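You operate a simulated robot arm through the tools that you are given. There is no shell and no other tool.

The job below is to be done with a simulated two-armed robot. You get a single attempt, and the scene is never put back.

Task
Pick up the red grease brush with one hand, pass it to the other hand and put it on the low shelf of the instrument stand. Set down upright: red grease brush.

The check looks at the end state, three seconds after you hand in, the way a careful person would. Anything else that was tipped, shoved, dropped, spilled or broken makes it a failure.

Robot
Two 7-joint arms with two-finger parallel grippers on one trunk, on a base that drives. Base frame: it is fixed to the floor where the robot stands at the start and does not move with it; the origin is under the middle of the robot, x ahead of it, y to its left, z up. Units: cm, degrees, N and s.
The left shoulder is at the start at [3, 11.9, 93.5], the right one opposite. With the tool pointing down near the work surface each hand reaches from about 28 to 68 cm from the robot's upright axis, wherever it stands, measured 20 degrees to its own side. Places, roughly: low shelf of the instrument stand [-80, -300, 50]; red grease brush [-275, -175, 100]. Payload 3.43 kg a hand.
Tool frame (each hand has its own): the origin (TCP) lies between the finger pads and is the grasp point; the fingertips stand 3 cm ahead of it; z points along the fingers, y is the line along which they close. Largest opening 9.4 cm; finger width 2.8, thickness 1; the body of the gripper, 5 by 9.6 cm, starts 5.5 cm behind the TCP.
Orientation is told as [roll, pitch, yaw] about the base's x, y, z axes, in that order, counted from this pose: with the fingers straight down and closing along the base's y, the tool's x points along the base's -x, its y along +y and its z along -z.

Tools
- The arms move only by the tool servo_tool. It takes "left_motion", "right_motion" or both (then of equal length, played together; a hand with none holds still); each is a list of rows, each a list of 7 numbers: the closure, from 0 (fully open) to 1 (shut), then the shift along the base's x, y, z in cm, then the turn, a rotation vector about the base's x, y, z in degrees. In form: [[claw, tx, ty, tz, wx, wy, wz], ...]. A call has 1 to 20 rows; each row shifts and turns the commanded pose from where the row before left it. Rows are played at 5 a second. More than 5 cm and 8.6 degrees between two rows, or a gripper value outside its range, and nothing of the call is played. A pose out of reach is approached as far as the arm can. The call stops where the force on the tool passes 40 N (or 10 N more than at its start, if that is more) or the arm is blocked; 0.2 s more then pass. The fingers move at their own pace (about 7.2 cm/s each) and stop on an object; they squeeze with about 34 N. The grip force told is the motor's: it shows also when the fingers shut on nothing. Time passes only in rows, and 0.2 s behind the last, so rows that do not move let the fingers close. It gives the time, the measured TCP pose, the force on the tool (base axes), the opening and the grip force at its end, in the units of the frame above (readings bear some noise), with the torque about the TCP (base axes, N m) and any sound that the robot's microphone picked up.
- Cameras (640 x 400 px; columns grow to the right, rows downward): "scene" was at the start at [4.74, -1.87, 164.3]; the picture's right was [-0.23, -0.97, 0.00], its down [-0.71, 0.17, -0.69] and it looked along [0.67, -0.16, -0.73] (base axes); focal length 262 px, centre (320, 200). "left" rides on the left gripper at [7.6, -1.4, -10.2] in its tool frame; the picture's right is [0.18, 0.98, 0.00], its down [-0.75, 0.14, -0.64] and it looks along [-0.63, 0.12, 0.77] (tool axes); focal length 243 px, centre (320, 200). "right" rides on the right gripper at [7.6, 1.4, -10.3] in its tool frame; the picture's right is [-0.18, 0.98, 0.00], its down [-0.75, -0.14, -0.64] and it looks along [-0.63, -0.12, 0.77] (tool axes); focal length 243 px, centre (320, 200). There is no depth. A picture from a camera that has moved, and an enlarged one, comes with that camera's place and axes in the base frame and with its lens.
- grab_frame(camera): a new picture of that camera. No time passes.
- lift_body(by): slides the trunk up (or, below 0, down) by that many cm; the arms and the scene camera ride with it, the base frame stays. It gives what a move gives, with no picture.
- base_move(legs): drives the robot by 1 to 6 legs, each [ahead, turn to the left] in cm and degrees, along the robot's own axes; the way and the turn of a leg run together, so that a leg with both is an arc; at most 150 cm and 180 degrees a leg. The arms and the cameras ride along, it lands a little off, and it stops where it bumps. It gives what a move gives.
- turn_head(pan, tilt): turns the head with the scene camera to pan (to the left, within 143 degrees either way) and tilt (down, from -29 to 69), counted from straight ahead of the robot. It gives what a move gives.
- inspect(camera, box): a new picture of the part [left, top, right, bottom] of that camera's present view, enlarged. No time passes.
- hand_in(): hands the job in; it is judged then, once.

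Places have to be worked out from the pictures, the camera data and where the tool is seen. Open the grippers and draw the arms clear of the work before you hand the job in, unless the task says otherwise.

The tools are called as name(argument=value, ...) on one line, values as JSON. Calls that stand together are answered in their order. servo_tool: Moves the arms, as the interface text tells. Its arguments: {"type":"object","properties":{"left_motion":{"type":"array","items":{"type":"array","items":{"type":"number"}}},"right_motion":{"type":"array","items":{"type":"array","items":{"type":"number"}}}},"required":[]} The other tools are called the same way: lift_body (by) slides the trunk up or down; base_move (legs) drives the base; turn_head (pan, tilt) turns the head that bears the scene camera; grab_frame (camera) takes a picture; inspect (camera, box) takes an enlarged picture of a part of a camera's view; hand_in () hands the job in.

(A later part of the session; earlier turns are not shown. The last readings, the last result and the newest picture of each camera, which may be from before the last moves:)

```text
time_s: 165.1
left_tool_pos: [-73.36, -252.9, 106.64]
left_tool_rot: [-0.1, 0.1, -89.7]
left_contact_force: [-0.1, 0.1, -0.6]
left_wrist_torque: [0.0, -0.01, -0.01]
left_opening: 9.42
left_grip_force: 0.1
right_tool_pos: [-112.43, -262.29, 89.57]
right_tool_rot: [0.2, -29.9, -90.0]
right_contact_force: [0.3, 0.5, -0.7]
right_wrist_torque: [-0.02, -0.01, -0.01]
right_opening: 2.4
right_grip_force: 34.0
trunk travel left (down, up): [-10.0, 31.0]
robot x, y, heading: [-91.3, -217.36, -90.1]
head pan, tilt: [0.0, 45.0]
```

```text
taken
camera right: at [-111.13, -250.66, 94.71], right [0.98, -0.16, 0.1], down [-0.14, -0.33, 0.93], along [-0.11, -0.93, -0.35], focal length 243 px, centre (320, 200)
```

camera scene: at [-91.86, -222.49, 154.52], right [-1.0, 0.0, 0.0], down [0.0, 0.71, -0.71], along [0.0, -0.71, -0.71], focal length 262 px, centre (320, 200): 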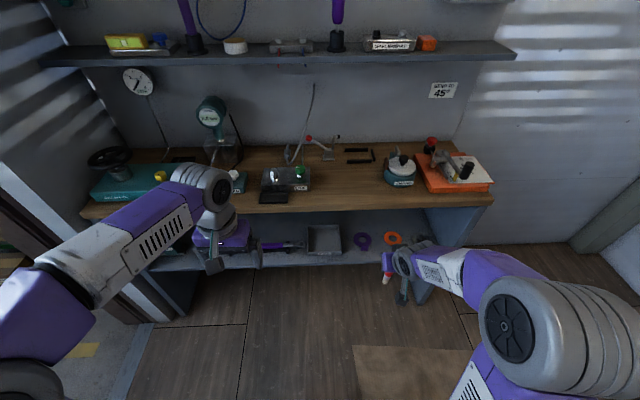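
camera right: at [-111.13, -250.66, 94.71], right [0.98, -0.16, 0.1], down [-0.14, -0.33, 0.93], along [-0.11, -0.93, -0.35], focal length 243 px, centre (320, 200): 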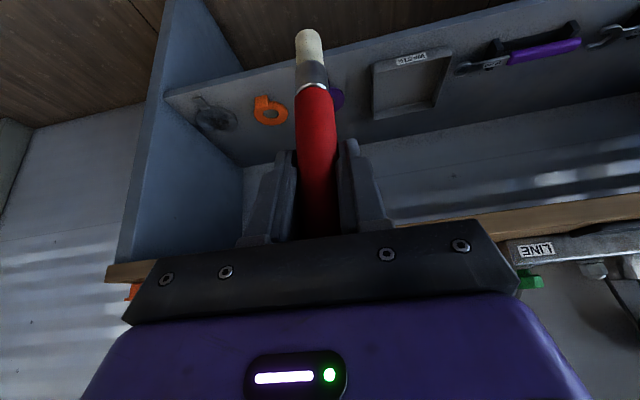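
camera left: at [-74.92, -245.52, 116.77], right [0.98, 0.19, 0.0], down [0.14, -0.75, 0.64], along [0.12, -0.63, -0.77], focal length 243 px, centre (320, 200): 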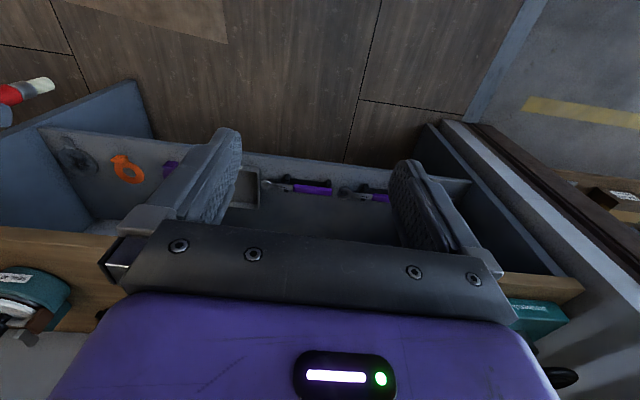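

The brush shifted slightly in the grip (opening now 2.4), but is steady. I zoom in on the low shelf to find a holder or a free place.

inspect(camera="right", box=[150, 0, 640, 260])

inspect(camera="left", box=[0, 80, 300, 260])

inspect(camera="left", box=[220, 120, 600, 300])

inspect(camera="scene", box=[80, 130, 500, 310])

```text
1.31 times, centred on (395, 130) of right
camera zoom: at [-111.13, -250.66, 94.71], right [0.98, -0.16, 0.1], down [-0.14, -0.33, 0.93], along [-0.11, -0.93, -0.35], focal length 317 px, centre (222, 291)
```

zoom: 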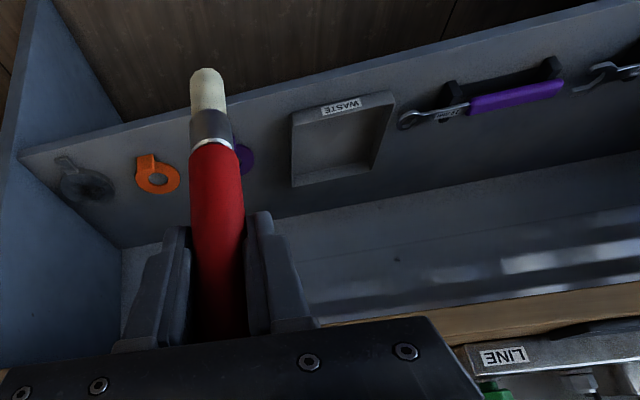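

```text
2.13 times, centred on (150, 170) of left
camera zoom: at [-74.92, -245.52, 116.77], right [0.98, 0.19, 0.0], down [0.14, -0.75, 0.64], along [0.12, -0.63, -0.77], focal length 518 px, centre (683, 264)
```

zoom: 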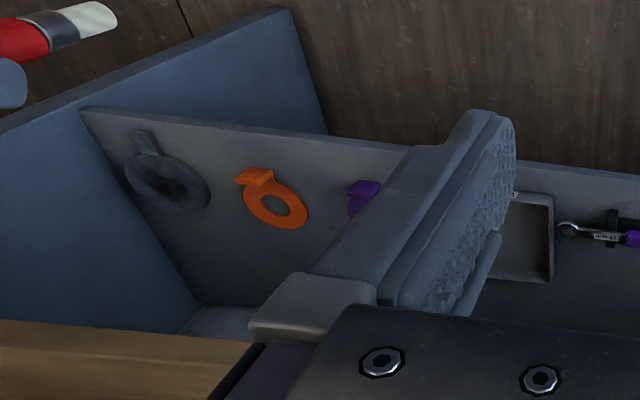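

```text
1.68 times, centred on (410, 210) of left
camera zoom: at [-74.92, -245.52, 116.77], right [0.98, 0.19, 0.0], down [0.14, -0.75, 0.64], along [0.12, -0.63, -0.77], focal length 409 px, centre (168, 183)
```

zoom: 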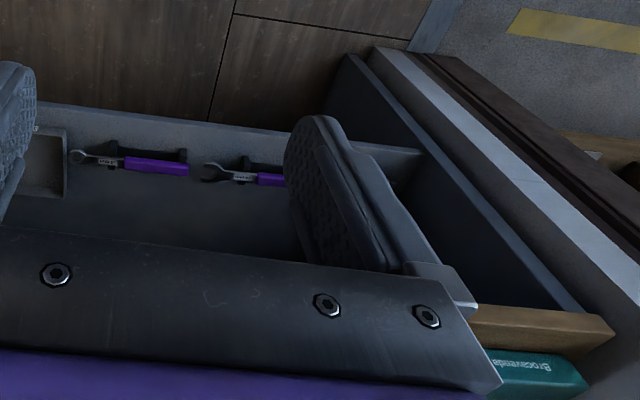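

```text
1.52 times, centred on (290, 220) of scene
camera zoom: at [-91.86, -222.49, 154.52], right [-1.0, 0.0, 0.0], down [0.0, 0.71, -0.71], along [0.0, -0.71, -0.71], focal length 398 px, centre (366, 170)
```

zoom: 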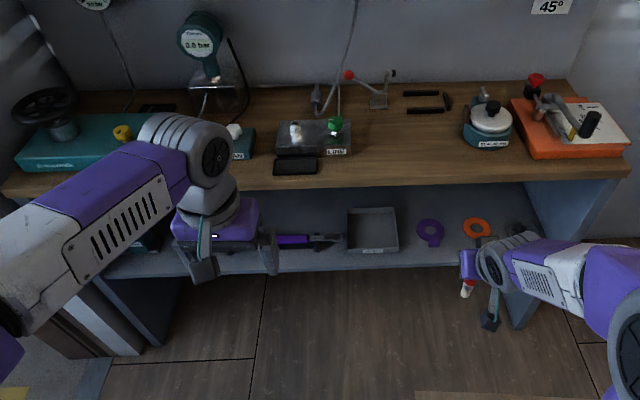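

The left arm blocks the left end of the shelf. I raise and retract the left hand for a better view.

servo_tool(left_motion=[[0, 0, 3, 4, 0, 0, 0], [0, 0, 3, 4, 0, 0, 0], [0, 2, 2, 4, 0, 0, 0], [0, 3, 0, 4, 0, 0, 0], [0, 3, 0, 4, 0, 0, 0]])

turn_head(pan=20, tilt=45)

grab_frame(camera="scene")

inspect(camera="scene", box=[180, 160, 480, 340])

grab_frame(camera="left")

```text
time_s: 166.3
left_tool_pos: [-66.41, -244.45, 124.85]
left_tool_rot: [-0.5, -0.5, -89.6]
left_contact_force: [1.1, 0.1, -0.5]
left_wrist_torque: [0.03, 0.02, -0.01]
left_opening: 9.39
left_grip_force: 0.1
left hand out of reach, approached as far as the arm can: row 5
right_tool_pos: [-112.51, -262.36, 89.55]
right_tool_rot: [0.3, -29.9, -89.9]
right_contact_force: [0.4, -0.4, -0.6]
right_wrist_torque: [-0.01, 0.03, -0.01]
right_opening: 2.4
right_grip_force: 34.0
trunk travel left (down, up): [-10.0, 31.0]
robot x, y, heading: [-91.63, -217.25, -89.9]
head pan, tilt: [0.0, 45.0]
```

```text
time_s: 167.2
left_tool_pos: [-66.45, -244.42, 124.85]
left_tool_rot: [-0.6, -0.5, -89.7]
left_contact_force: [-0.1, -0.4, 0.4]
left_wrist_torque: [-0.02, -0.01, -0.01]
left_opening: 9.4
left_grip_force: 0.0
right_tool_pos: [-112.48, -262.26, 89.58]
right_tool_rot: [0.2, -29.9, -90.0]
right_contact_force: [0.0, -0.3, 0.2]
right_wrist_torque: [-0.01, 0.02, -0.01]
right_opening: 2.4
right_grip_force: 33.9
trunk travel left (down, up): [-10.0, 31.0]
robot x, y, heading: [-92.16, -217.91, -90.3]
head pan, tilt: [20.0, 45.0]
```

```text
taken
camera scene: at [-89.09, -222.01, 154.52], right [-0.94, -0.34, 0.0], down [-0.24, 0.66, -0.71], along [0.24, -0.66, -0.71], focal length 262 px, centre (320, 200)
```

scene: 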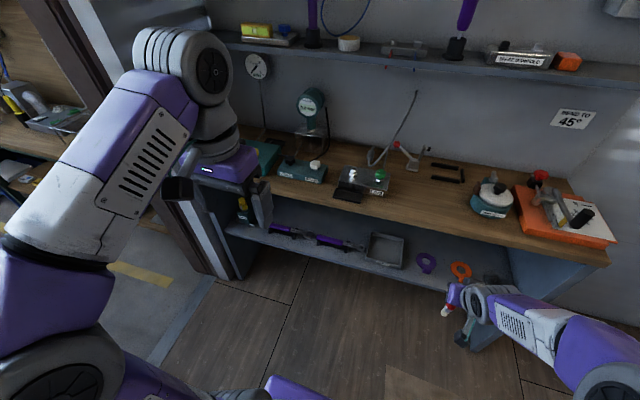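

```text
2.13 times, centred on (330, 250) of scene
camera zoom: at [-89.09, -222.01, 154.52], right [-0.94, -0.34, 0.0], down [-0.24, 0.66, -0.71], along [0.24, -0.66, -0.71], focal length 558 px, centre (299, 93)
```

zoom: 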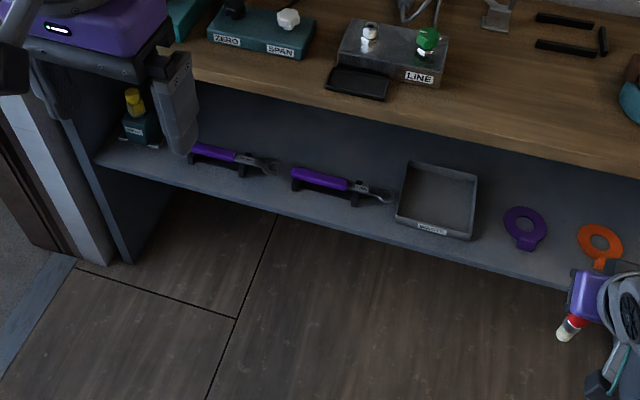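

```text
taken
camera left: at [-67.95, -236.88, 134.98], right [0.98, 0.19, -0.01], down [0.15, -0.75, 0.65], along [0.11, -0.64, -0.76], focal length 243 px, centre (320, 200)
```

left: 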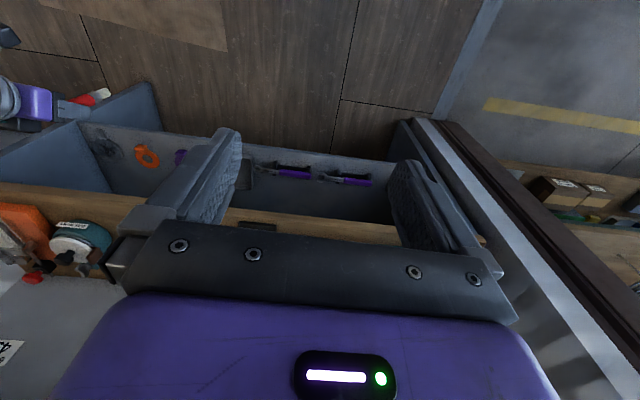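

No cup is visible so far at the right part of the shelf. I lower the left hand, pitched 45° so its camera looks level into the low shelf.

servo_tool(left_motion=[[0, 0, 0, -4, -7.5, 0, 0], [0, 0, 0, -4, -7.5, 0, 0], [0, 0, 0, -4, -7.5, 0, 0], [0, 0, 0, -4, -7.5, 0, 0], [0, 0, 0, -4, -7.5, 0, 0], [0, 0, 0, -4, -7.5, 0, 0], [0, 0, 0, -4.5, 0, 0, 0], [0, 0, 0, -4.5, 0, 0, 0], [0, 0, 0, -4.5, 0, 0, 0], [0, 0, 0, -4.5, 0, 0, 0], [0, 0, 0, -4.5, 0, 0, 0], [0, 0, 0, 0, 0, 0, 0]])

grab_frame(camera="left")

grab_frame(camera="scene")

```text
time_s: 169.8
left_tool_pos: [-59.18, -253.82, 87.5]
left_tool_rot: [-0.4, -44.8, -89.6]
left_contact_force: [0.0, -0.7, -0.1]
left_wrist_torque: [-0.01, 0.02, 0.05]
left_opening: 9.39
left_grip_force: 0.0
left hand out of reach, approached as far as the arm can: row 6, 7, 8, 9, 10, 11
right_tool_pos: [-112.41, -262.2, 89.56]
right_tool_rot: [0.2, -30.1, -90.0]
right_contact_force: [0.1, 0.6, -0.2]
right_wrist_torque: [-0.01, -0.02, 0.01]
right_opening: 2.38
right_grip_force: 34.2
trunk travel left (down, up): [-10.0, 31.0]
robot x, y, heading: [-92.0, -217.21, -89.9]
head pan, tilt: [20.0, 45.0]
```

```text
taken
camera left: at [-60.72, -241.23, 89.34], right [0.98, 0.13, -0.13], down [0.15, -0.08, 0.99], along [0.12, -0.99, -0.1], focal length 243 px, centre (320, 200)
```

left: 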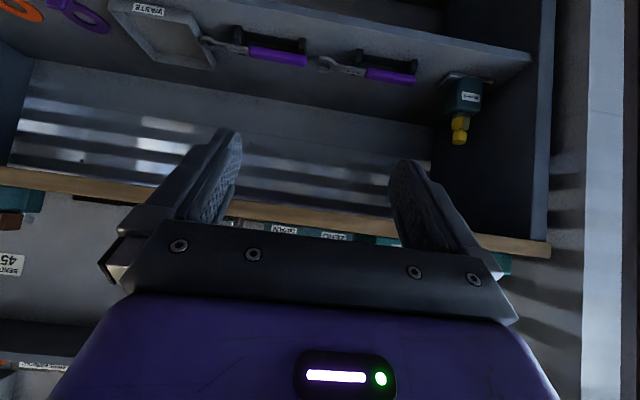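

```text
taken
camera scene: at [-89.05, -221.92, 154.52], right [-0.94, -0.34, 0.0], down [-0.24, 0.66, -0.71], along [0.24, -0.66, -0.71], focal length 262 px, centre (320, 200)
```

scene: 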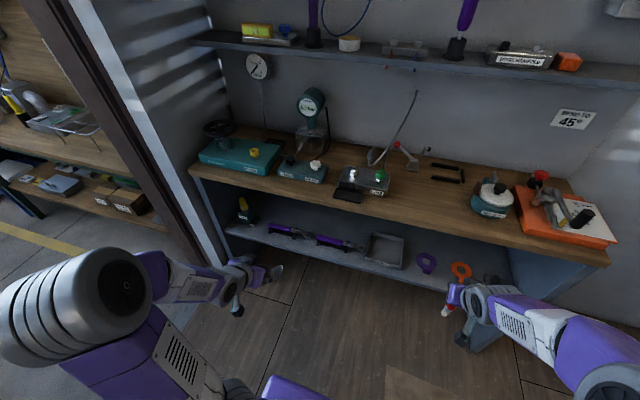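

The whole low shelf is visible and has no holder cup, so the brush must stand by itself or with support. I first set up the handover: the right hand goes toward the centre and the left hand yaws to point across toward it.

servo_tool(left_motion=[[0, 0, 0, 0, 0, 0, -8.2], [0, 0, 0, 0, 0, 0, -8.2], [0, 0, 0, 0, 0, 0, -8.2], [0, 0, 0, 0, 0, 0, -8.2], [0, 0, 0, 0, 0, 0, -8.2], [0, 0, 0, 0, 0, 0, -8.2], [0, 0, 0, 0, 0, 0, -8.2], [0, 0, 0, 0, 0, 0, -8.2], [0, 0, 0, 0, 0, 0, -8.2], [0, 0, 0, 0, 0, 0, -8.2], [0, 0, 0, 0, 0, 0, -8.2], [0, 0, 0, 0, 0, 0, 0]], right_motion=[[1, 0.7, 0, 0.3, 0, 0, 0], [1, 0.7, 0, 0.3, 0, 0, 0], [1, 0.7, 0, 0.3, 0, 0, 0], [1, 0.7, 0, 0.3, 0, 0, 0], [1, 0.7, 0, 0.3, 0, 0, 0], [1, 0.7, 0, 0.3, 0, 0, 0], [1, 0.7, 0, 0.3, 0, 0, 0], [1, 0.7, 0, 0.3, 0, 0, 0], [1, 0.7, 0, 0.3, 0, 0, 0], [1, 0.7, 0, 0.3, 0, 0, 0], [1, 0.7, 0, 0.3, 0, 0, 0], [1, 0, 0, 0, 0, 0, 0]])

turn_head(pan=0, tilt=50)

grab_frame(camera="scene")

grab_frame(camera="left")

grab_frame(camera="right")

```text
time_s: 172.4
left_tool_pos: [-58.96, -253.57, 87.65]
left_tool_rot: [-0.2, -44.9, -180.0]
left_contact_force: [0.2, 0.2, -0.2]
left_wrist_torque: [-0.01, -0.02, 0.0]
left_opening: 9.42
left_grip_force: 0.0
right_tool_pos: [-104.85, -262.31, 92.82]
right_tool_rot: [0.1, -30.0, -89.9]
right_contact_force: [-0.5, 0.0, -0.4]
right_wrist_torque: [0.0, 0.01, 0.03]
right_opening: 2.39
right_grip_force: 34.2
trunk travel left (down, up): [-10.0, 31.0]
robot x, y, heading: [-91.97, -217.67, -89.9]
head pan, tilt: [20.0, 45.0]
```

```text
time_s: 173.2
left_tool_pos: [-58.95, -253.64, 87.64]
left_tool_rot: [-0.3, -44.8, -179.8]
left_contact_force: [-0.5, 0.0, 0.5]
left_wrist_torque: [-0.02, -0.01, -0.03]
left_opening: 9.41
left_grip_force: 0.1
right_tool_pos: [-104.77, -262.32, 92.88]
right_tool_rot: [0.2, -29.9, -90.0]
right_contact_force: [-0.8, 0.1, -0.4]
right_wrist_torque: [-0.03, -0.03, -0.01]
right_opening: 2.37
right_grip_force: 33.7
trunk travel left (down, up): [-10.0, 31.0]
robot x, y, heading: [-91.84, -217.38, -90.0]
head pan, tilt: [0.0, 50.0]
```

```text
taken
camera scene: at [-91.86, -222.06, 153.83], right [-1.0, 0.0, 0.0], down [0.0, 0.77, -0.64], along [0.0, -0.64, -0.77], focal length 262 px, centre (320, 200)
```

scene: 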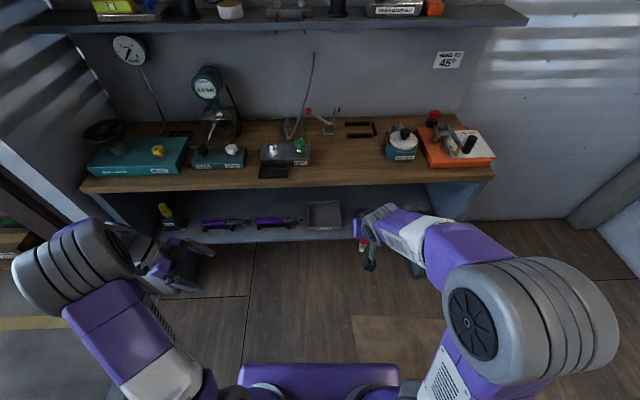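

```text
taken
camera left: at [-46.43, -252.34, 89.41], right [0.13, -0.98, -0.13], down [-0.08, -0.14, 0.99], along [-0.99, -0.12, -0.1], focal length 243 px, centre (320, 200)
```

left: 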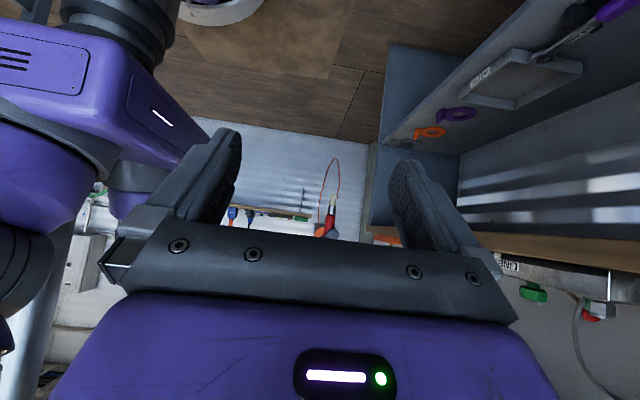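

```text
taken
camera right: at [-103.46, -250.65, 98.06], right [0.98, -0.16, 0.1], down [-0.14, -0.33, 0.93], along [-0.11, -0.93, -0.35], focal length 243 px, centre (320, 200)
```

right: 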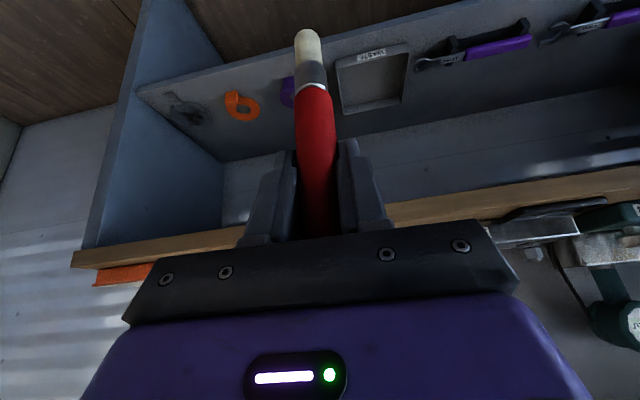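

The left camera now sees the brush in profile. I zoom in to examine its tip shape and tilt.

inspect(camera="left", box=[280, 150, 380, 250])

inspect(camera="right", box=[240, 0, 400, 140])

inspect(camera="scene", box=[320, 180, 420, 280])

```text
4.00 times, centred on (330, 200) of left
camera zoom: at [-46.43, -252.34, 89.41], right [0.13, -0.98, -0.13], down [-0.08, -0.14, 0.99], along [-0.99, -0.12, -0.1], focal length 970 px, centre (280, 200)
```

zoom: 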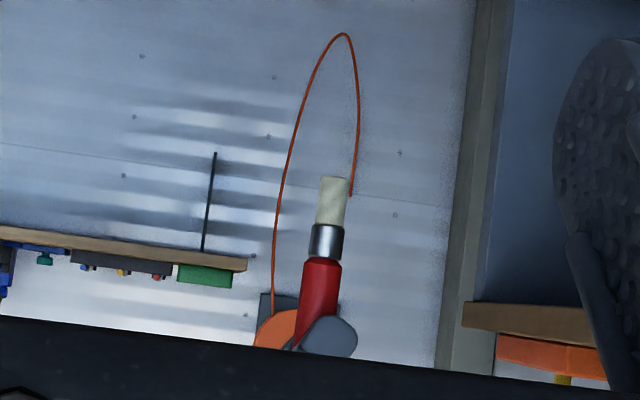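

```text
2.86 times, centred on (320, 70) of right
camera zoom: at [-103.46, -250.65, 98.06], right [0.98, -0.16, 0.1], down [-0.14, -0.33, 0.93], along [-0.11, -0.93, -0.35], focal length 693 px, centre (320, 571)
```

zoom: 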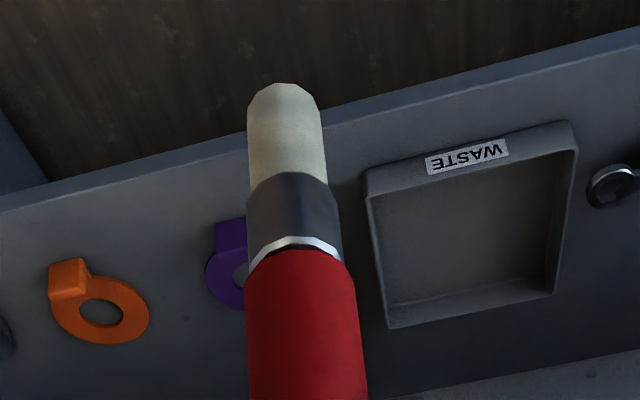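

```text
4.00 times, centred on (370, 230) of scene
camera zoom: at [-91.86, -222.06, 153.83], right [-1.0, 0.0, 0.0], down [0.0, 0.77, -0.64], along [0.0, -0.64, -0.77], focal length 1046 px, centre (120, 80)
```

zoom: 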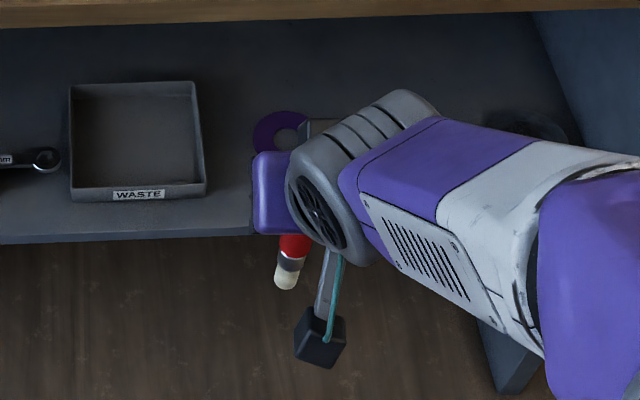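

The brush hangs vertical and its bristle end is flat (about 1.8 cm), so it can stand if released truly vertical. I now level the left hand to 15° below horizontal and move it to a standoff beside the handle, 5 cm below the right TCP.

servo_tool(left_motion=[[0, -3.5, -1.1, 0, 0, 7.5, 0], [0, -3.5, -1.1, 0, 0, 7.5, 0], [0, -3.5, -1.1, 0, 0, 7.5, 0], [0, -3.5, -1.1, 0, 0, 7.5, 0], [0, -3.5, -1.1, 0, 0, 0, 0], [0, -3.5, -1.1, 0, 0, 0, 0], [0, -3.5, -1.1, 0, 0, 0, 0], [0, -3.5, -1.1, 0, 0, 0, 0], [0, 0, 0, 0, 0, 0, 0]])

grab_frame(camera="left")

grab_frame(camera="right")

inspect(camera="scene", box=[240, 160, 440, 320])

```text
time_s: 175.2
left_tool_pos: [-87.21, -262.42, 87.27]
left_tool_rot: [-0.7, -74.8, -179.4]
left_contact_force: [-0.1, 0.3, -0.9]
left_wrist_torque: [0.01, -0.02, 0.01]
left_opening: 9.4
left_grip_force: 0.1
right_tool_pos: [-104.79, -262.3, 92.87]
right_tool_rot: [0.2, -29.9, -89.9]
right_contact_force: [-0.6, 0.8, 0.2]
right_wrist_torque: [0.06, -0.01, -0.04]
right_opening: 2.38
right_grip_force: 34.5
trunk travel left (down, up): [-10.0, 31.0]
robot x, y, heading: [-91.96, -217.39, -90.0]
head pan, tilt: [0.0, 50.0]
```

```text
taken
camera left: at [-75.34, -261.09, 82.64], right [0.05, -0.98, -0.18], down [0.42, -0.14, 0.89], along [-0.91, -0.12, 0.41], focal length 243 px, centre (320, 200)
```

left: 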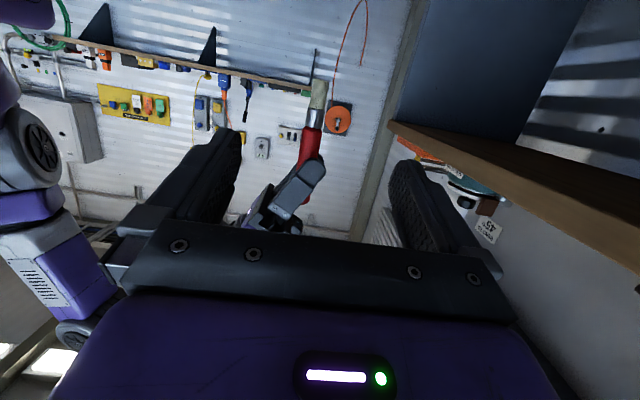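

```text
taken
camera right: at [-103.45, -250.64, 98.06], right [0.98, -0.16, 0.1], down [-0.14, -0.33, 0.93], along [-0.11, -0.93, -0.35], focal length 243 px, centre (320, 200)
```

right: 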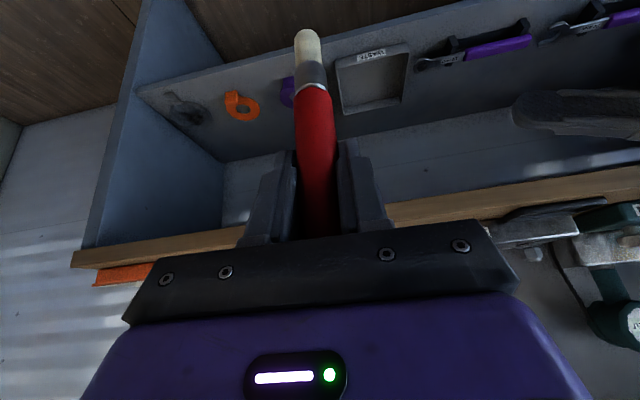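

```text
2.50 times, centred on (340, 240) of scene
camera zoom: at [-91.84, -222.05, 153.82], right [-1.0, 0.0, 0.0], down [0.0, 0.77, -0.64], along [0.0, -0.64, -0.77], focal length 654 px, centre (270, 100)
```

zoom: 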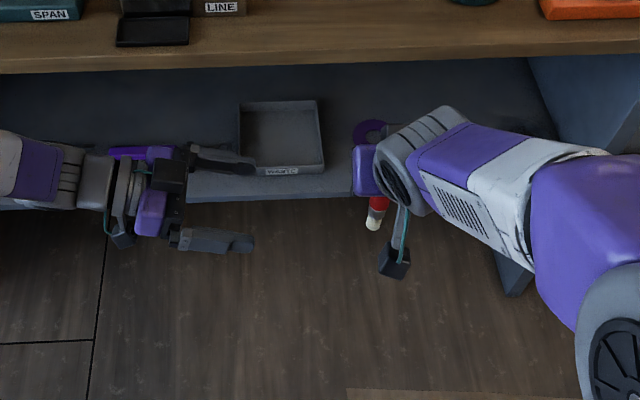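

The left hand is level with the lower part of the handle and the brush lies between its fingers. I advance to the handle and check before closing.

servo_tool(left_motion=[[0, -4.4, 0, 0.2, 0, 0, 0], [0, -4.4, 0, 0.2, 0, 0, 0], [0, -4.4, 0, 0, 0, 0, 0], [0, -4.3, 0, 0, 0, 0, 0], [0, 0, 0, 0, 0, 0, 0]])

grab_frame(camera="left")

grab_frame(camera="right")

inspect(camera="scene", box=[290, 180, 430, 280])

```text
time_s: 176.4
left_tool_pos: [-104.58, -262.77, 87.92]
left_tool_rot: [-0.6, -74.8, -179.2]
left_contact_force: [0.6, 1.0, 0.1]
left_wrist_torque: [0.01, 0.01, 0.0]
left_opening: 9.39
left_grip_force: 0.1
right_tool_pos: [-104.73, -262.34, 92.95]
right_tool_rot: [0.2, -29.9, -89.9]
right_contact_force: [-0.5, -0.2, 0.0]
right_wrist_torque: [0.01, -0.01, 0.0]
right_opening: 2.4
right_grip_force: 34.6
trunk travel left (down, up): [-10.0, 31.0]
robot x, y, heading: [-91.94, -217.11, -90.2]
head pan, tilt: [0.0, 50.0]
```

```text
taken
camera left: at [-92.79, -261.46, 83.2], right [0.05, -0.98, -0.18], down [0.42, -0.14, 0.89], along [-0.91, -0.12, 0.41], focal length 243 px, centre (320, 200)
```

left: 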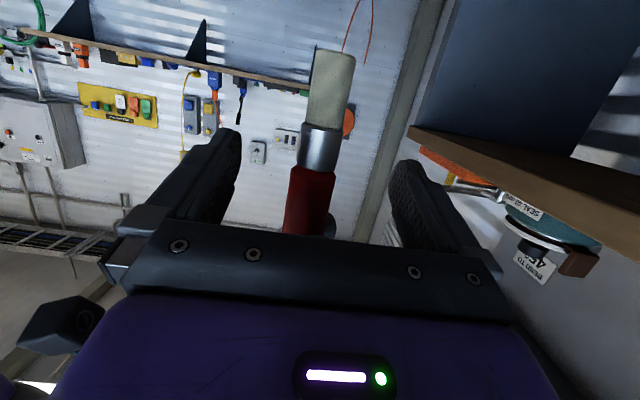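

```text
taken
camera right: at [-103.44, -250.64, 98.06], right [0.98, -0.16, 0.1], down [-0.14, -0.33, 0.93], along [-0.11, -0.93, -0.35], focal length 243 px, centre (320, 200)
```

right: 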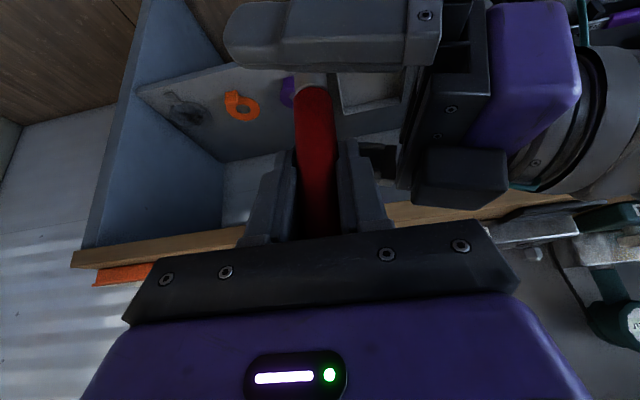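

```text
4.00 times, centred on (360, 230) of scene
camera zoom: at [-91.83, -222.05, 153.82], right [-1.0, 0.0, 0.0], down [0.0, 0.77, -0.64], along [0.0, -0.64, -0.77], focal length 1046 px, centre (160, 80)
```

zoom: 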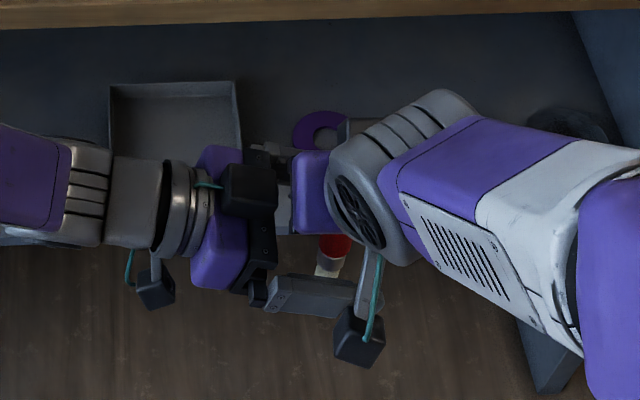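

Alignment is good; I shift the left hand 0.35 cm in y to centre it and close it on the handle.

servo_tool(left_motion=[[0, 0, 0.35, 0, 0, 0, 0], [0, 0, 0, 0, 0, 0, 0], [0.5, 0, 0, 0, 0, 0, 0], [0.7, 0, 0, 0, 0, 0, 0], [1, 0, 0, 0, 0, 0, 0], [1, 0, 0, 0, 0, 0, 0], [1, 0, 0, 0, 0, 0, 0], [1, 0, 0, 0, 0, 0, 0]])

grab_frame(camera="left")

grab_frame(camera="right")

```text
time_s: 178.2
left_tool_pos: [-104.47, -262.24, 87.88]
left_tool_rot: [-0.6, -74.8, -179.5]
left_contact_force: [-2.5, -5.1, -1.2]
left_wrist_torque: [0.04, -0.1, 0.02]
left_opening: 2.62
left_grip_force: 34.6
right_tool_pos: [-104.81, -262.31, 92.82]
right_tool_rot: [0.2, -30.0, -89.8]
right_contact_force: [1.8, 5.5, 1.6]
right_wrist_torque: [0.2, 0.01, 0.0]
right_opening: 2.39
right_grip_force: 33.9
trunk travel left (down, up): [-10.0, 31.0]
robot x, y, heading: [-91.65, -217.66, -90.1]
head pan, tilt: [0.0, 50.0]
```

```text
taken
camera left: at [-92.74, -260.96, 83.18], right [0.05, -0.98, -0.18], down [0.42, -0.14, 0.9], along [-0.91, -0.12, 0.41], focal length 243 px, centre (320, 200)
```

left: 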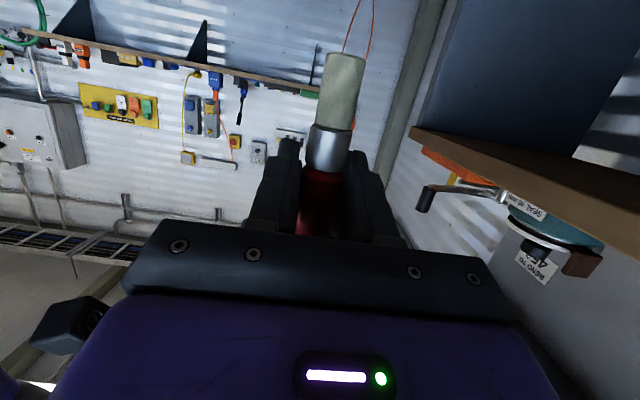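

```text
taken
camera right: at [-103.46, -250.63, 98.05], right [0.98, -0.16, 0.1], down [-0.14, -0.33, 0.93], along [-0.11, -0.93, -0.35], focal length 243 px, centre (320, 200)
```

right: 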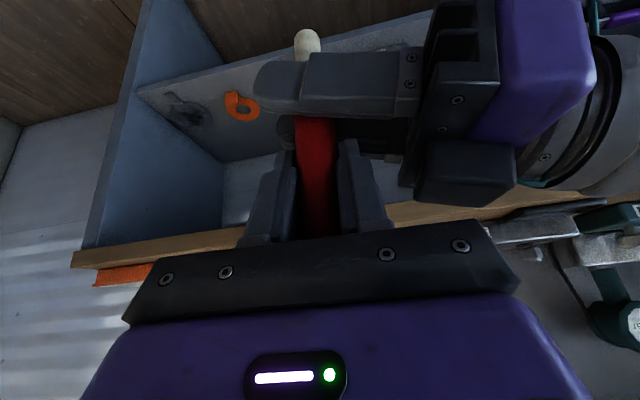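

Both hands hold the brush. I open the right gripper just enough to free the handle and withdraw it back and up along its own axis.

servo_tool(right_motion=[[0.66, 0, 0, 0, 0, 0, 0], [0.62, 0, 0, 0, 0, 0, 0], [0.62, 0, 0.5, 0.87, 0, 0, 0], [0.62, 0, 1, 1.74, 0, 0, 0], [0.6, 0, 1.5, 2.6, 0, 0, 0], [0.6, 0, 2, 3.4, 0, 0, 0], [0.6, 0, 2, 3.4, 0, 0, 0], [0.6, -4, 1, 1, 0, 0, 0], [0.6, -4.5, 0, 0, 0, 0, 0]])

grab_frame(camera="left")

grab_frame(camera="right")

inspect(camera="scene", box=[290, 180, 430, 280])

```text
time_s: 180.2
left_tool_pos: [-104.65, -262.19, 87.91]
left_tool_rot: [-0.6, -74.8, -179.5]
left_contact_force: [0.2, 0.3, -0.1]
left_wrist_torque: [-0.02, 0.04, -0.03]
left_opening: 2.64
left_grip_force: 33.9
right_tool_pos: [-113.33, -254.29, 105.77]
right_tool_rot: [0.2, -29.9, -89.8]
right_contact_force: [0.5, -0.1, 0.8]
right_wrist_torque: [-0.03, 0.03, 0.01]
right_opening: 3.77
right_grip_force: 0.0
trunk travel left (down, up): [-10.0, 31.0]
robot x, y, heading: [-91.78, -217.17, -89.9]
head pan, tilt: [0.0, 50.0]
```

```text
taken
camera left: at [-92.77, -260.93, 83.18], right [0.05, -0.98, -0.18], down [0.42, -0.14, 0.9], along [-0.91, -0.12, 0.41], focal length 243 px, centre (320, 200)
```

left: 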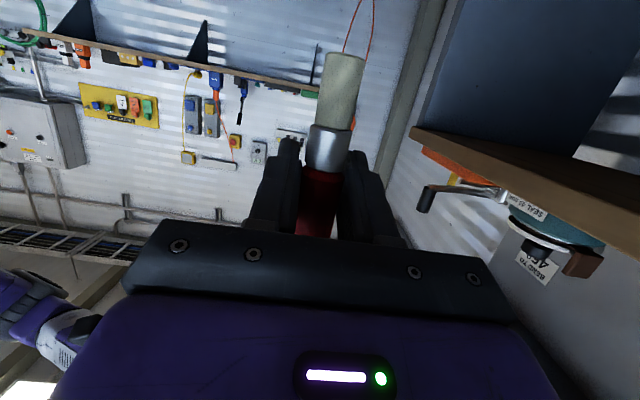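

```text
taken
camera right: at [-112.05, -242.64, 110.96], right [0.98, -0.15, 0.09], down [-0.14, -0.33, 0.93], along [-0.11, -0.93, -0.35], focal length 243 px, centre (320, 200)
```

right: 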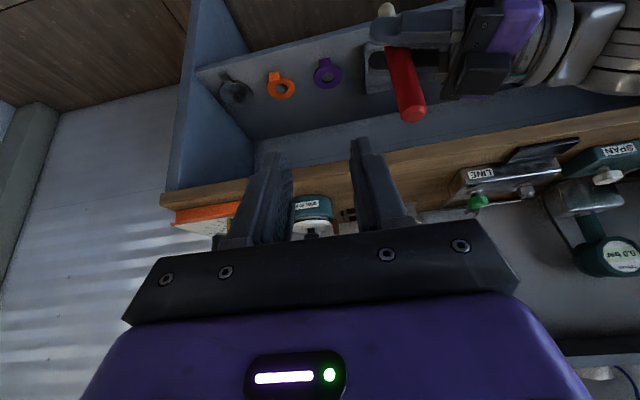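

```text
4.00 times, centred on (360, 230) of scene
camera zoom: at [-91.89, -222.04, 153.82], right [-1.0, 0.0, 0.0], down [0.0, 0.77, -0.64], along [0.0, -0.64, -0.77], focal length 1046 px, centre (160, 80)
```

zoom: 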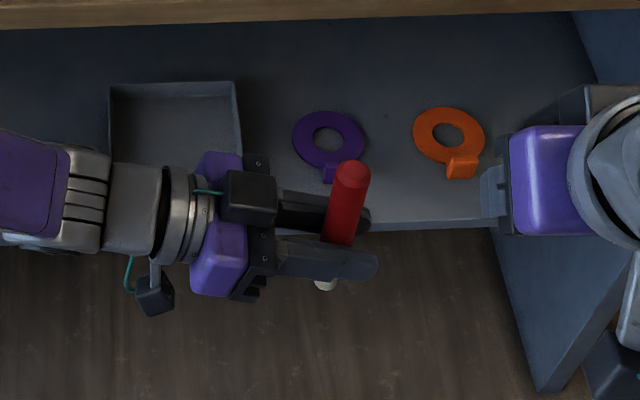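

The left hand now holds the brush alone, vertical, with the tip about 6 cm below its TCP; the shelf surface is z≈50. I move the right hand aside, then yaw the left hand 66° so it points toward the shelf.

servo_tool(right_motion=[[0.6, -4, 2, 0, 0, 0, 0], [0.6, -4, 2, 0, 0, 0, 0], [0.6, -4, 2, 0, 0, 0, 0], [0.6, -4, 2, 0, 0, 0, 0]])

servo_tool(left_motion=[[1, 0, 0, -0.5, 0, 0, 5.5], [1, 0, 0, -0.5, 0, 0, 5.5], [1, 0, 0, -0.5, 0, 0, 5.5], [1, 0, 0, -0.5, 0, 0, 5.5], [1, 0, 0, -0.5, 0, 0, 5.5], [1, 0, 0, -0.5, 0, 0, 5.5], [1, 0, 0, -0.5, 0, 0, 5.5], [1, 0, 0, -0.5, 0, 0, 5.5], [1, 0, 0, -0.5, 0, 0, 5.5], [1, 0, 0, -0.5, 0, 0, 5.5], [1, 0, 0, -0.5, 0, 0, 5.5], [1, 0, 0, -0.5, 0, 0, 5.5], [1, 0, 0, 0, 0, 0, 0]])

grab_frame(camera="left")

grab_frame(camera="scene")

grab_frame(camera="right")

```text
time_s: 181.2
left_tool_pos: [-104.53, -262.21, 88.0]
left_tool_rot: [-0.6, -74.8, -179.5]
left_contact_force: [0.0, -0.5, -1.2]
left_wrist_torque: [0.01, 0.01, -0.01]
left_opening: 2.66
left_grip_force: 34.0
right_tool_pos: [-129.39, -246.39, 106.02]
right_tool_rot: [0.2, -30.0, -89.7]
right_contact_force: [0.0, 0.1, 0.1]
right_wrist_torque: [-0.01, 0.03, 0.02]
right_opening: 3.75
right_grip_force: 0.0
trunk travel left (down, up): [-10.0, 31.0]
robot x, y, heading: [-91.95, -217.45, -90.1]
head pan, tilt: [0.0, 50.0]
```

```text
time_s: 184.0
left_tool_pos: [-104.48, -261.96, 81.95]
left_tool_rot: [-0.7, -74.7, -113.4]
left_contact_force: [-0.3, 0.6, -0.4]
left_wrist_torque: [0.0, -0.04, 0.01]
left_opening: 2.63
left_grip_force: 34.0
right_tool_pos: [-129.21, -246.28, 106.06]
right_tool_rot: [0.3, -30.0, -89.9]
right_contact_force: [0.3, 0.6, -0.8]
right_wrist_torque: [-0.01, -0.01, 0.03]
right_opening: 3.76
right_grip_force: 0.1
trunk travel left (down, up): [-10.0, 31.0]
robot x, y, heading: [-91.8, -217.23, -89.9]
head pan, tilt: [0.0, 50.0]
```

```text
taken
camera left: at [-101.08, -250.68, 77.16], right [0.92, -0.36, -0.18], down [0.3, 0.33, 0.89], along [-0.26, -0.88, 0.41], focal length 243 px, centre (320, 200)
```

left: 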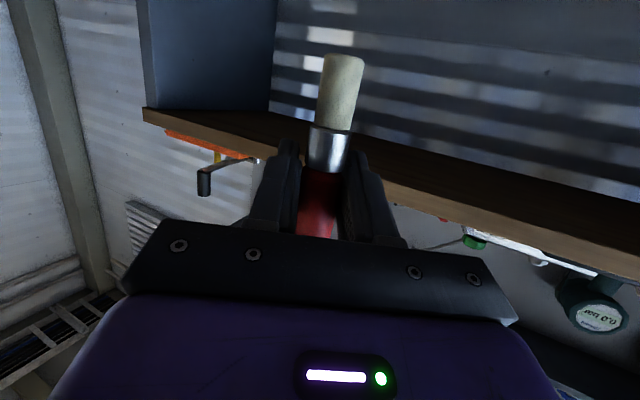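

```text
taken
camera scene: at [-91.85, -222.06, 153.82], right [-1.0, 0.0, 0.0], down [0.0, 0.77, -0.64], along [0.0, -0.64, -0.77], focal length 262 px, centre (320, 200)
```

scene: 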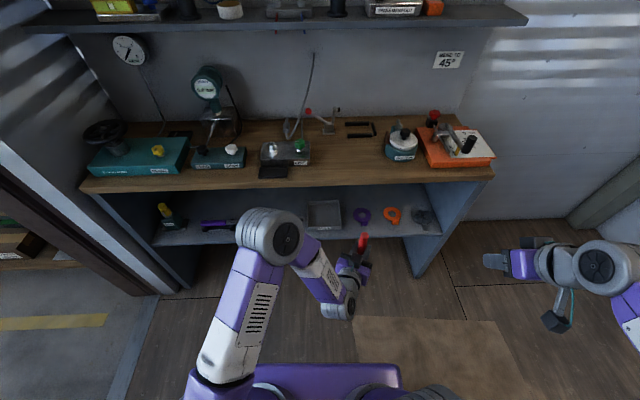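

```text
taken
camera right: at [-127.93, -234.69, 111.14], right [0.98, -0.16, 0.1], down [-0.14, -0.33, 0.93], along [-0.11, -0.93, -0.35], focal length 243 px, centre (320, 200)
```

right: 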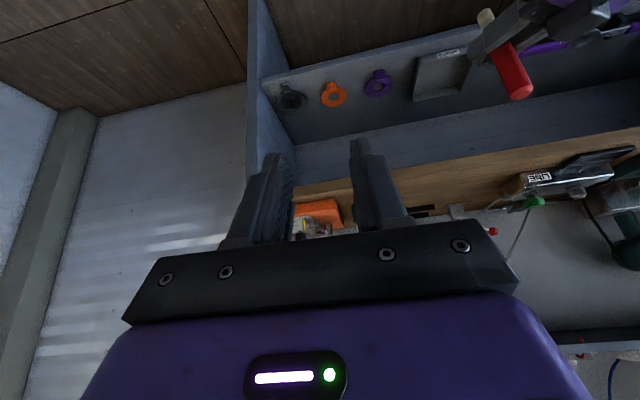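

The brush is held vertical and pointing toward the shelf. I lower the left hand to z≈62 outside the shelf, then drive the base forward 14 cm.

servo_tool(left_motion=[[1, 0, 0, -3, 0, 0, 0], [1, 0, 0, -3.5, 0, 0, 0], [1, 0, 0, -3.5, 0, 0, 0], [1, 0, 0, -3.5, 0, 0, 0], [1, 0, 0, -3.5, 0, 0, 0], [1, 0, 0, -3, 0, 0, 0], [1, 0, 0, 0, 0, 0, 0]])

grab_frame(camera="scene")

grab_frame(camera="left")

```text
time_s: 185.6
left_tool_pos: [-104.71, -262.08, 61.86]
left_tool_rot: [-0.6, -74.8, -113.5]
left_contact_force: [-0.5, -0.6, 0.1]
left_wrist_torque: [-0.02, 0.01, 0.01]
left_opening: 2.67
left_grip_force: 34.3
right_tool_pos: [-129.19, -246.33, 105.93]
right_tool_rot: [0.2, -30.0, -89.9]
right_contact_force: [0.3, -0.2, 1.3]
right_wrist_torque: [0.01, -0.01, 0.01]
right_opening: 3.76
right_grip_force: 0.0
trunk travel left (down, up): [-10.0, 31.0]
robot x, y, heading: [-91.95, -217.73, -90.1]
head pan, tilt: [0.0, 50.0]
```

```text
taken
camera scene: at [-91.86, -222.06, 153.83], right [-1.0, 0.0, 0.0], down [0.0, 0.77, -0.64], along [0.0, -0.64, -0.77], focal length 262 px, centre (320, 200)
```

scene: 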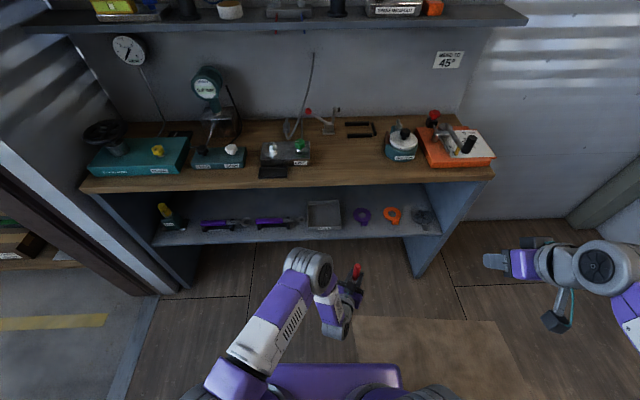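

```text
taken
camera left: at [-101.29, -250.73, 57.21], right [0.92, -0.36, -0.18], down [0.3, 0.33, 0.89], along [-0.26, -0.87, 0.41], focal length 243 px, centre (320, 200)
```

left: 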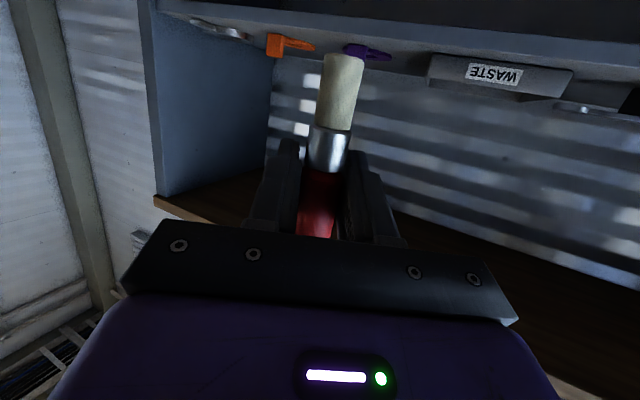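

Clear view into the low shelf. I drive forward 14 cm gently.

base_move(legs=[[7, 0], [7, 0]])

grab_frame(camera="left")

inspect(camera="scene", box=[270, 190, 450, 300])

```text
time_s: 187.2
left_tool_pos: [-104.74, -276.2, 61.85]
left_tool_rot: [-0.7, -74.8, -113.3]
left_contact_force: [-0.1, 0.0, 0.3]
left_wrist_torque: [-0.02, 0.01, -0.01]
left_opening: 2.65
left_grip_force: 34.0
right_tool_pos: [-129.26, -260.45, 106.06]
right_tool_rot: [0.2, -29.9, -89.8]
right_contact_force: [0.1, -0.9, -0.1]
right_wrist_torque: [0.02, 0.02, -0.02]
right_opening: 3.76
right_grip_force: 0.1
trunk travel left (down, up): [-10.0, 31.0]
robot x, y, heading: [-92.04, -231.41, -90.1]
head pan, tilt: [0.0, 50.0]
```

```text
taken
camera left: at [-101.26, -264.84, 57.21], right [0.92, -0.36, -0.18], down [0.3, 0.33, 0.9], along [-0.26, -0.88, 0.41], focal length 243 px, centre (320, 200)
```

left: 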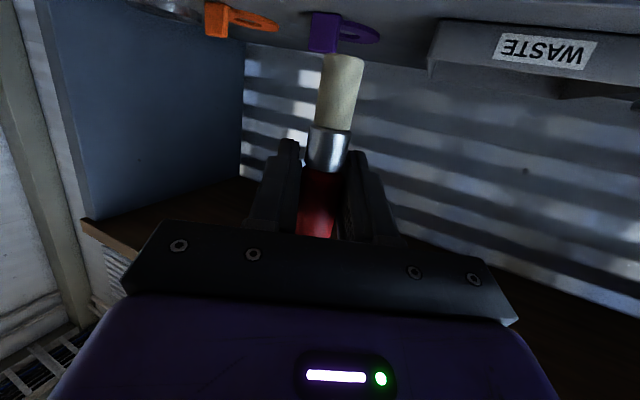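

```text
3.56 times, centred on (360, 245) of scene
camera zoom: at [-91.85, -236.25, 153.82], right [-1.0, 0.0, 0.0], down [0.0, 0.77, -0.64], along [0.0, -0.64, -0.77], focal length 930 px, centre (178, 40)
```

zoom: 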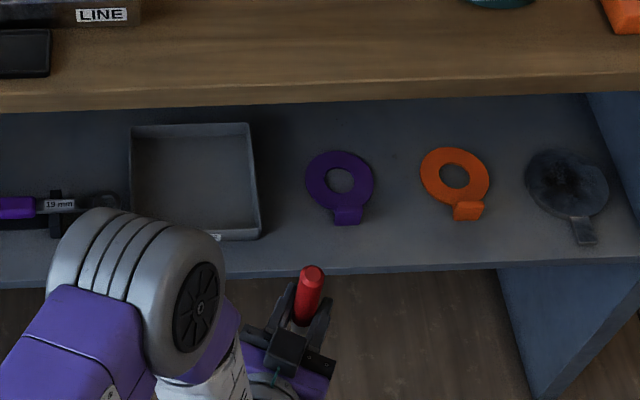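

The target spot is about (-106.8,-291.5), between the WASTE tray and the purple ring, 5 cm inside the edge. I extend the arm partway and check the elbow's clearance to the wood top.

servo_tool(left_motion=[[1, -0.5, -2, -0.3, 0, 0, 0], [1, -0.5, -2, -0.3, 0, 0, 0], [1, -0.5, -2, -0.2, 0, 0, 0], [1, 0, 0, 0, 0, 0, 0]])

grab_frame(camera="scene")

grab_frame(camera="right")

grab_frame(camera="left")

```text
time_s: 188.2
left_tool_pos: [-106.22, -282.24, 61.32]
left_tool_rot: [-0.7, -74.8, -113.4]
left_contact_force: [0.2, 0.1, -0.5]
left_wrist_torque: [-0.02, 0.01, -0.01]
left_opening: 2.66
left_grip_force: 33.9
right_tool_pos: [-129.26, -260.5, 105.98]
right_tool_rot: [0.2, -29.8, -89.9]
right_contact_force: [-0.3, -0.4, -0.3]
right_wrist_torque: [0.01, 0.01, -0.02]
right_opening: 3.78
right_grip_force: 0.0
trunk travel left (down, up): [-10.0, 31.0]
robot x, y, heading: [-91.58, -231.16, -89.9]
head pan, tilt: [0.0, 50.0]
```

```text
taken
camera scene: at [-91.85, -236.12, 153.82], right [-1.0, 0.0, 0.0], down [0.0, 0.77, -0.64], along [0.0, -0.64, -0.77], focal length 262 px, centre (320, 200)
```

scene: 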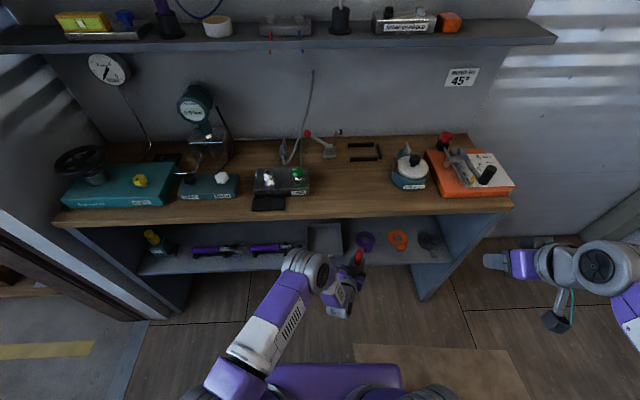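

```text
taken
camera right: at [-127.92, -248.79, 111.14], right [0.98, -0.15, 0.1], down [-0.14, -0.33, 0.93], along [-0.11, -0.93, -0.35], focal length 243 px, centre (320, 200)
```

right: 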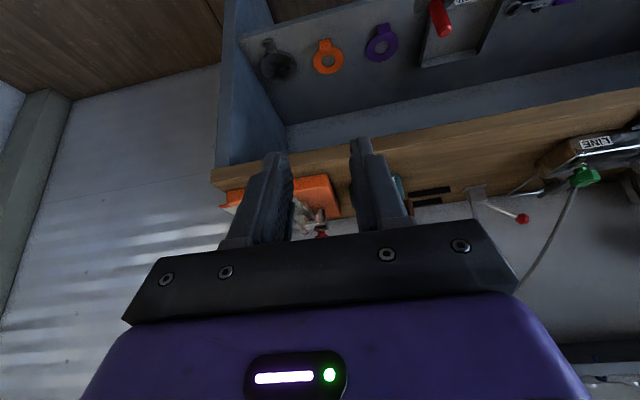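

```text
taken
camera left: at [-102.8, -271.0, 56.61], right [0.92, -0.36, -0.18], down [0.3, 0.33, 0.9], along [-0.26, -0.88, 0.41], focal length 243 px, centre (320, 200)
```

left: 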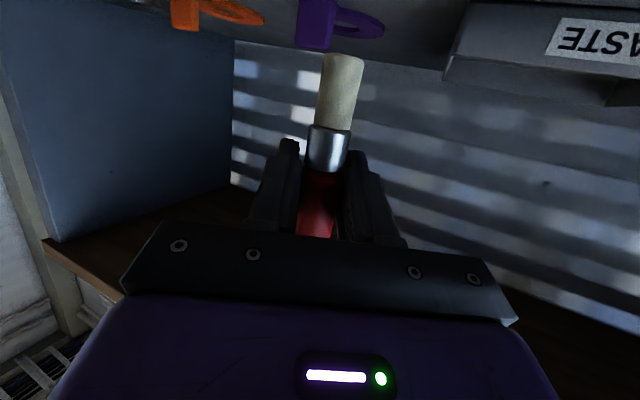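

Clearance is fine. I extend the remaining 9 cm into the shelf at the same height.

servo_tool(left_motion=[[1, -0.2, -2.5, 0, 0, 0, 0], [1, -0.2, -2.5, 0, 0, 0, 0], [1, -0.2, -2.3, 0, 0, 0, 0], [1, 0, -2, 0, 0, 0, 0], [1, 0, 0, 0, 0, 0, 0]])

grab_frame(camera="left")

grab_frame(camera="right")

inspect(camera="scene", box=[270, 190, 450, 300])

```text
time_s: 189.4
left_tool_pos: [-106.9, -291.63, 61.19]
left_tool_rot: [-0.7, -74.8, -113.4]
left_contact_force: [-0.9, -0.8, -0.5]
left_wrist_torque: [0.02, 0.02, -0.03]
left_opening: 2.66
left_grip_force: 34.1
right_tool_pos: [-129.24, -260.34, 105.9]
right_tool_rot: [0.2, -29.9, -89.8]
right_contact_force: [-0.1, 0.3, -1.0]
right_wrist_torque: [-0.01, 0.01, -0.01]
right_opening: 3.79
right_grip_force: 0.1
trunk travel left (down, up): [-10.0, 31.0]
robot x, y, heading: [-91.86, -231.46, -90.0]
head pan, tilt: [0.0, 50.0]
```

```text
taken
camera left: at [-103.4, -280.18, 56.51], right [0.92, -0.36, -0.18], down [0.3, 0.33, 0.9], along [-0.26, -0.88, 0.41], focal length 243 px, centre (320, 200)
```

left: 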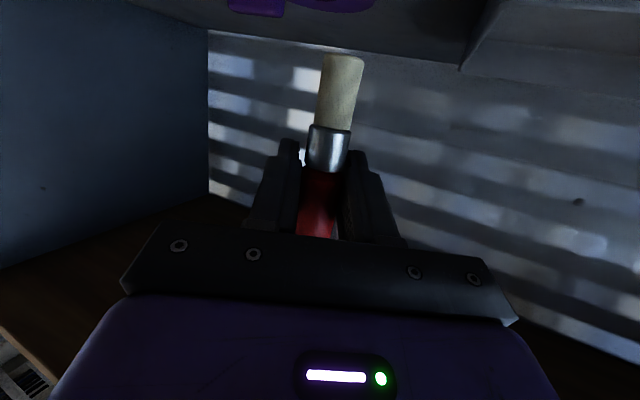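

```text
taken
camera right: at [-127.92, -248.79, 111.14], right [0.98, -0.15, 0.1], down [-0.14, -0.33, 0.93], along [-0.11, -0.93, -0.35], focal length 243 px, centre (320, 200)
```

right: 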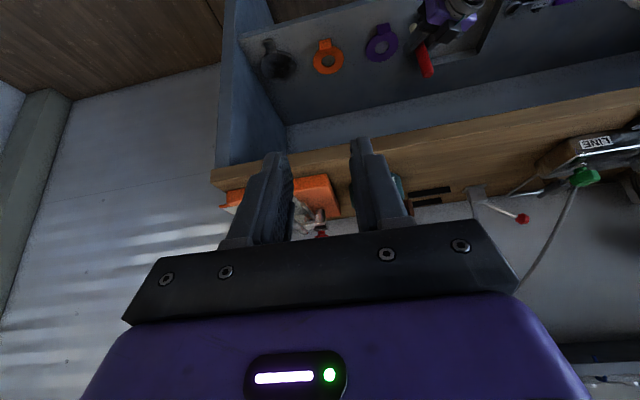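

```text
3.56 times, centred on (360, 245) of scene
camera zoom: at [-91.85, -236.12, 153.82], right [-1.0, 0.0, 0.0], down [0.0, 0.77, -0.64], along [0.0, -0.64, -0.77], focal length 930 px, centre (178, 40)
```

zoom: 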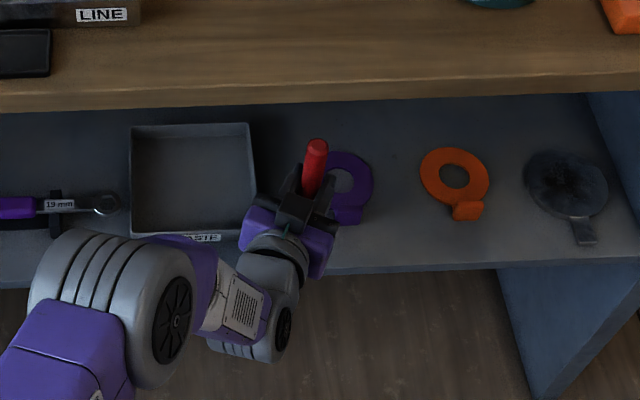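

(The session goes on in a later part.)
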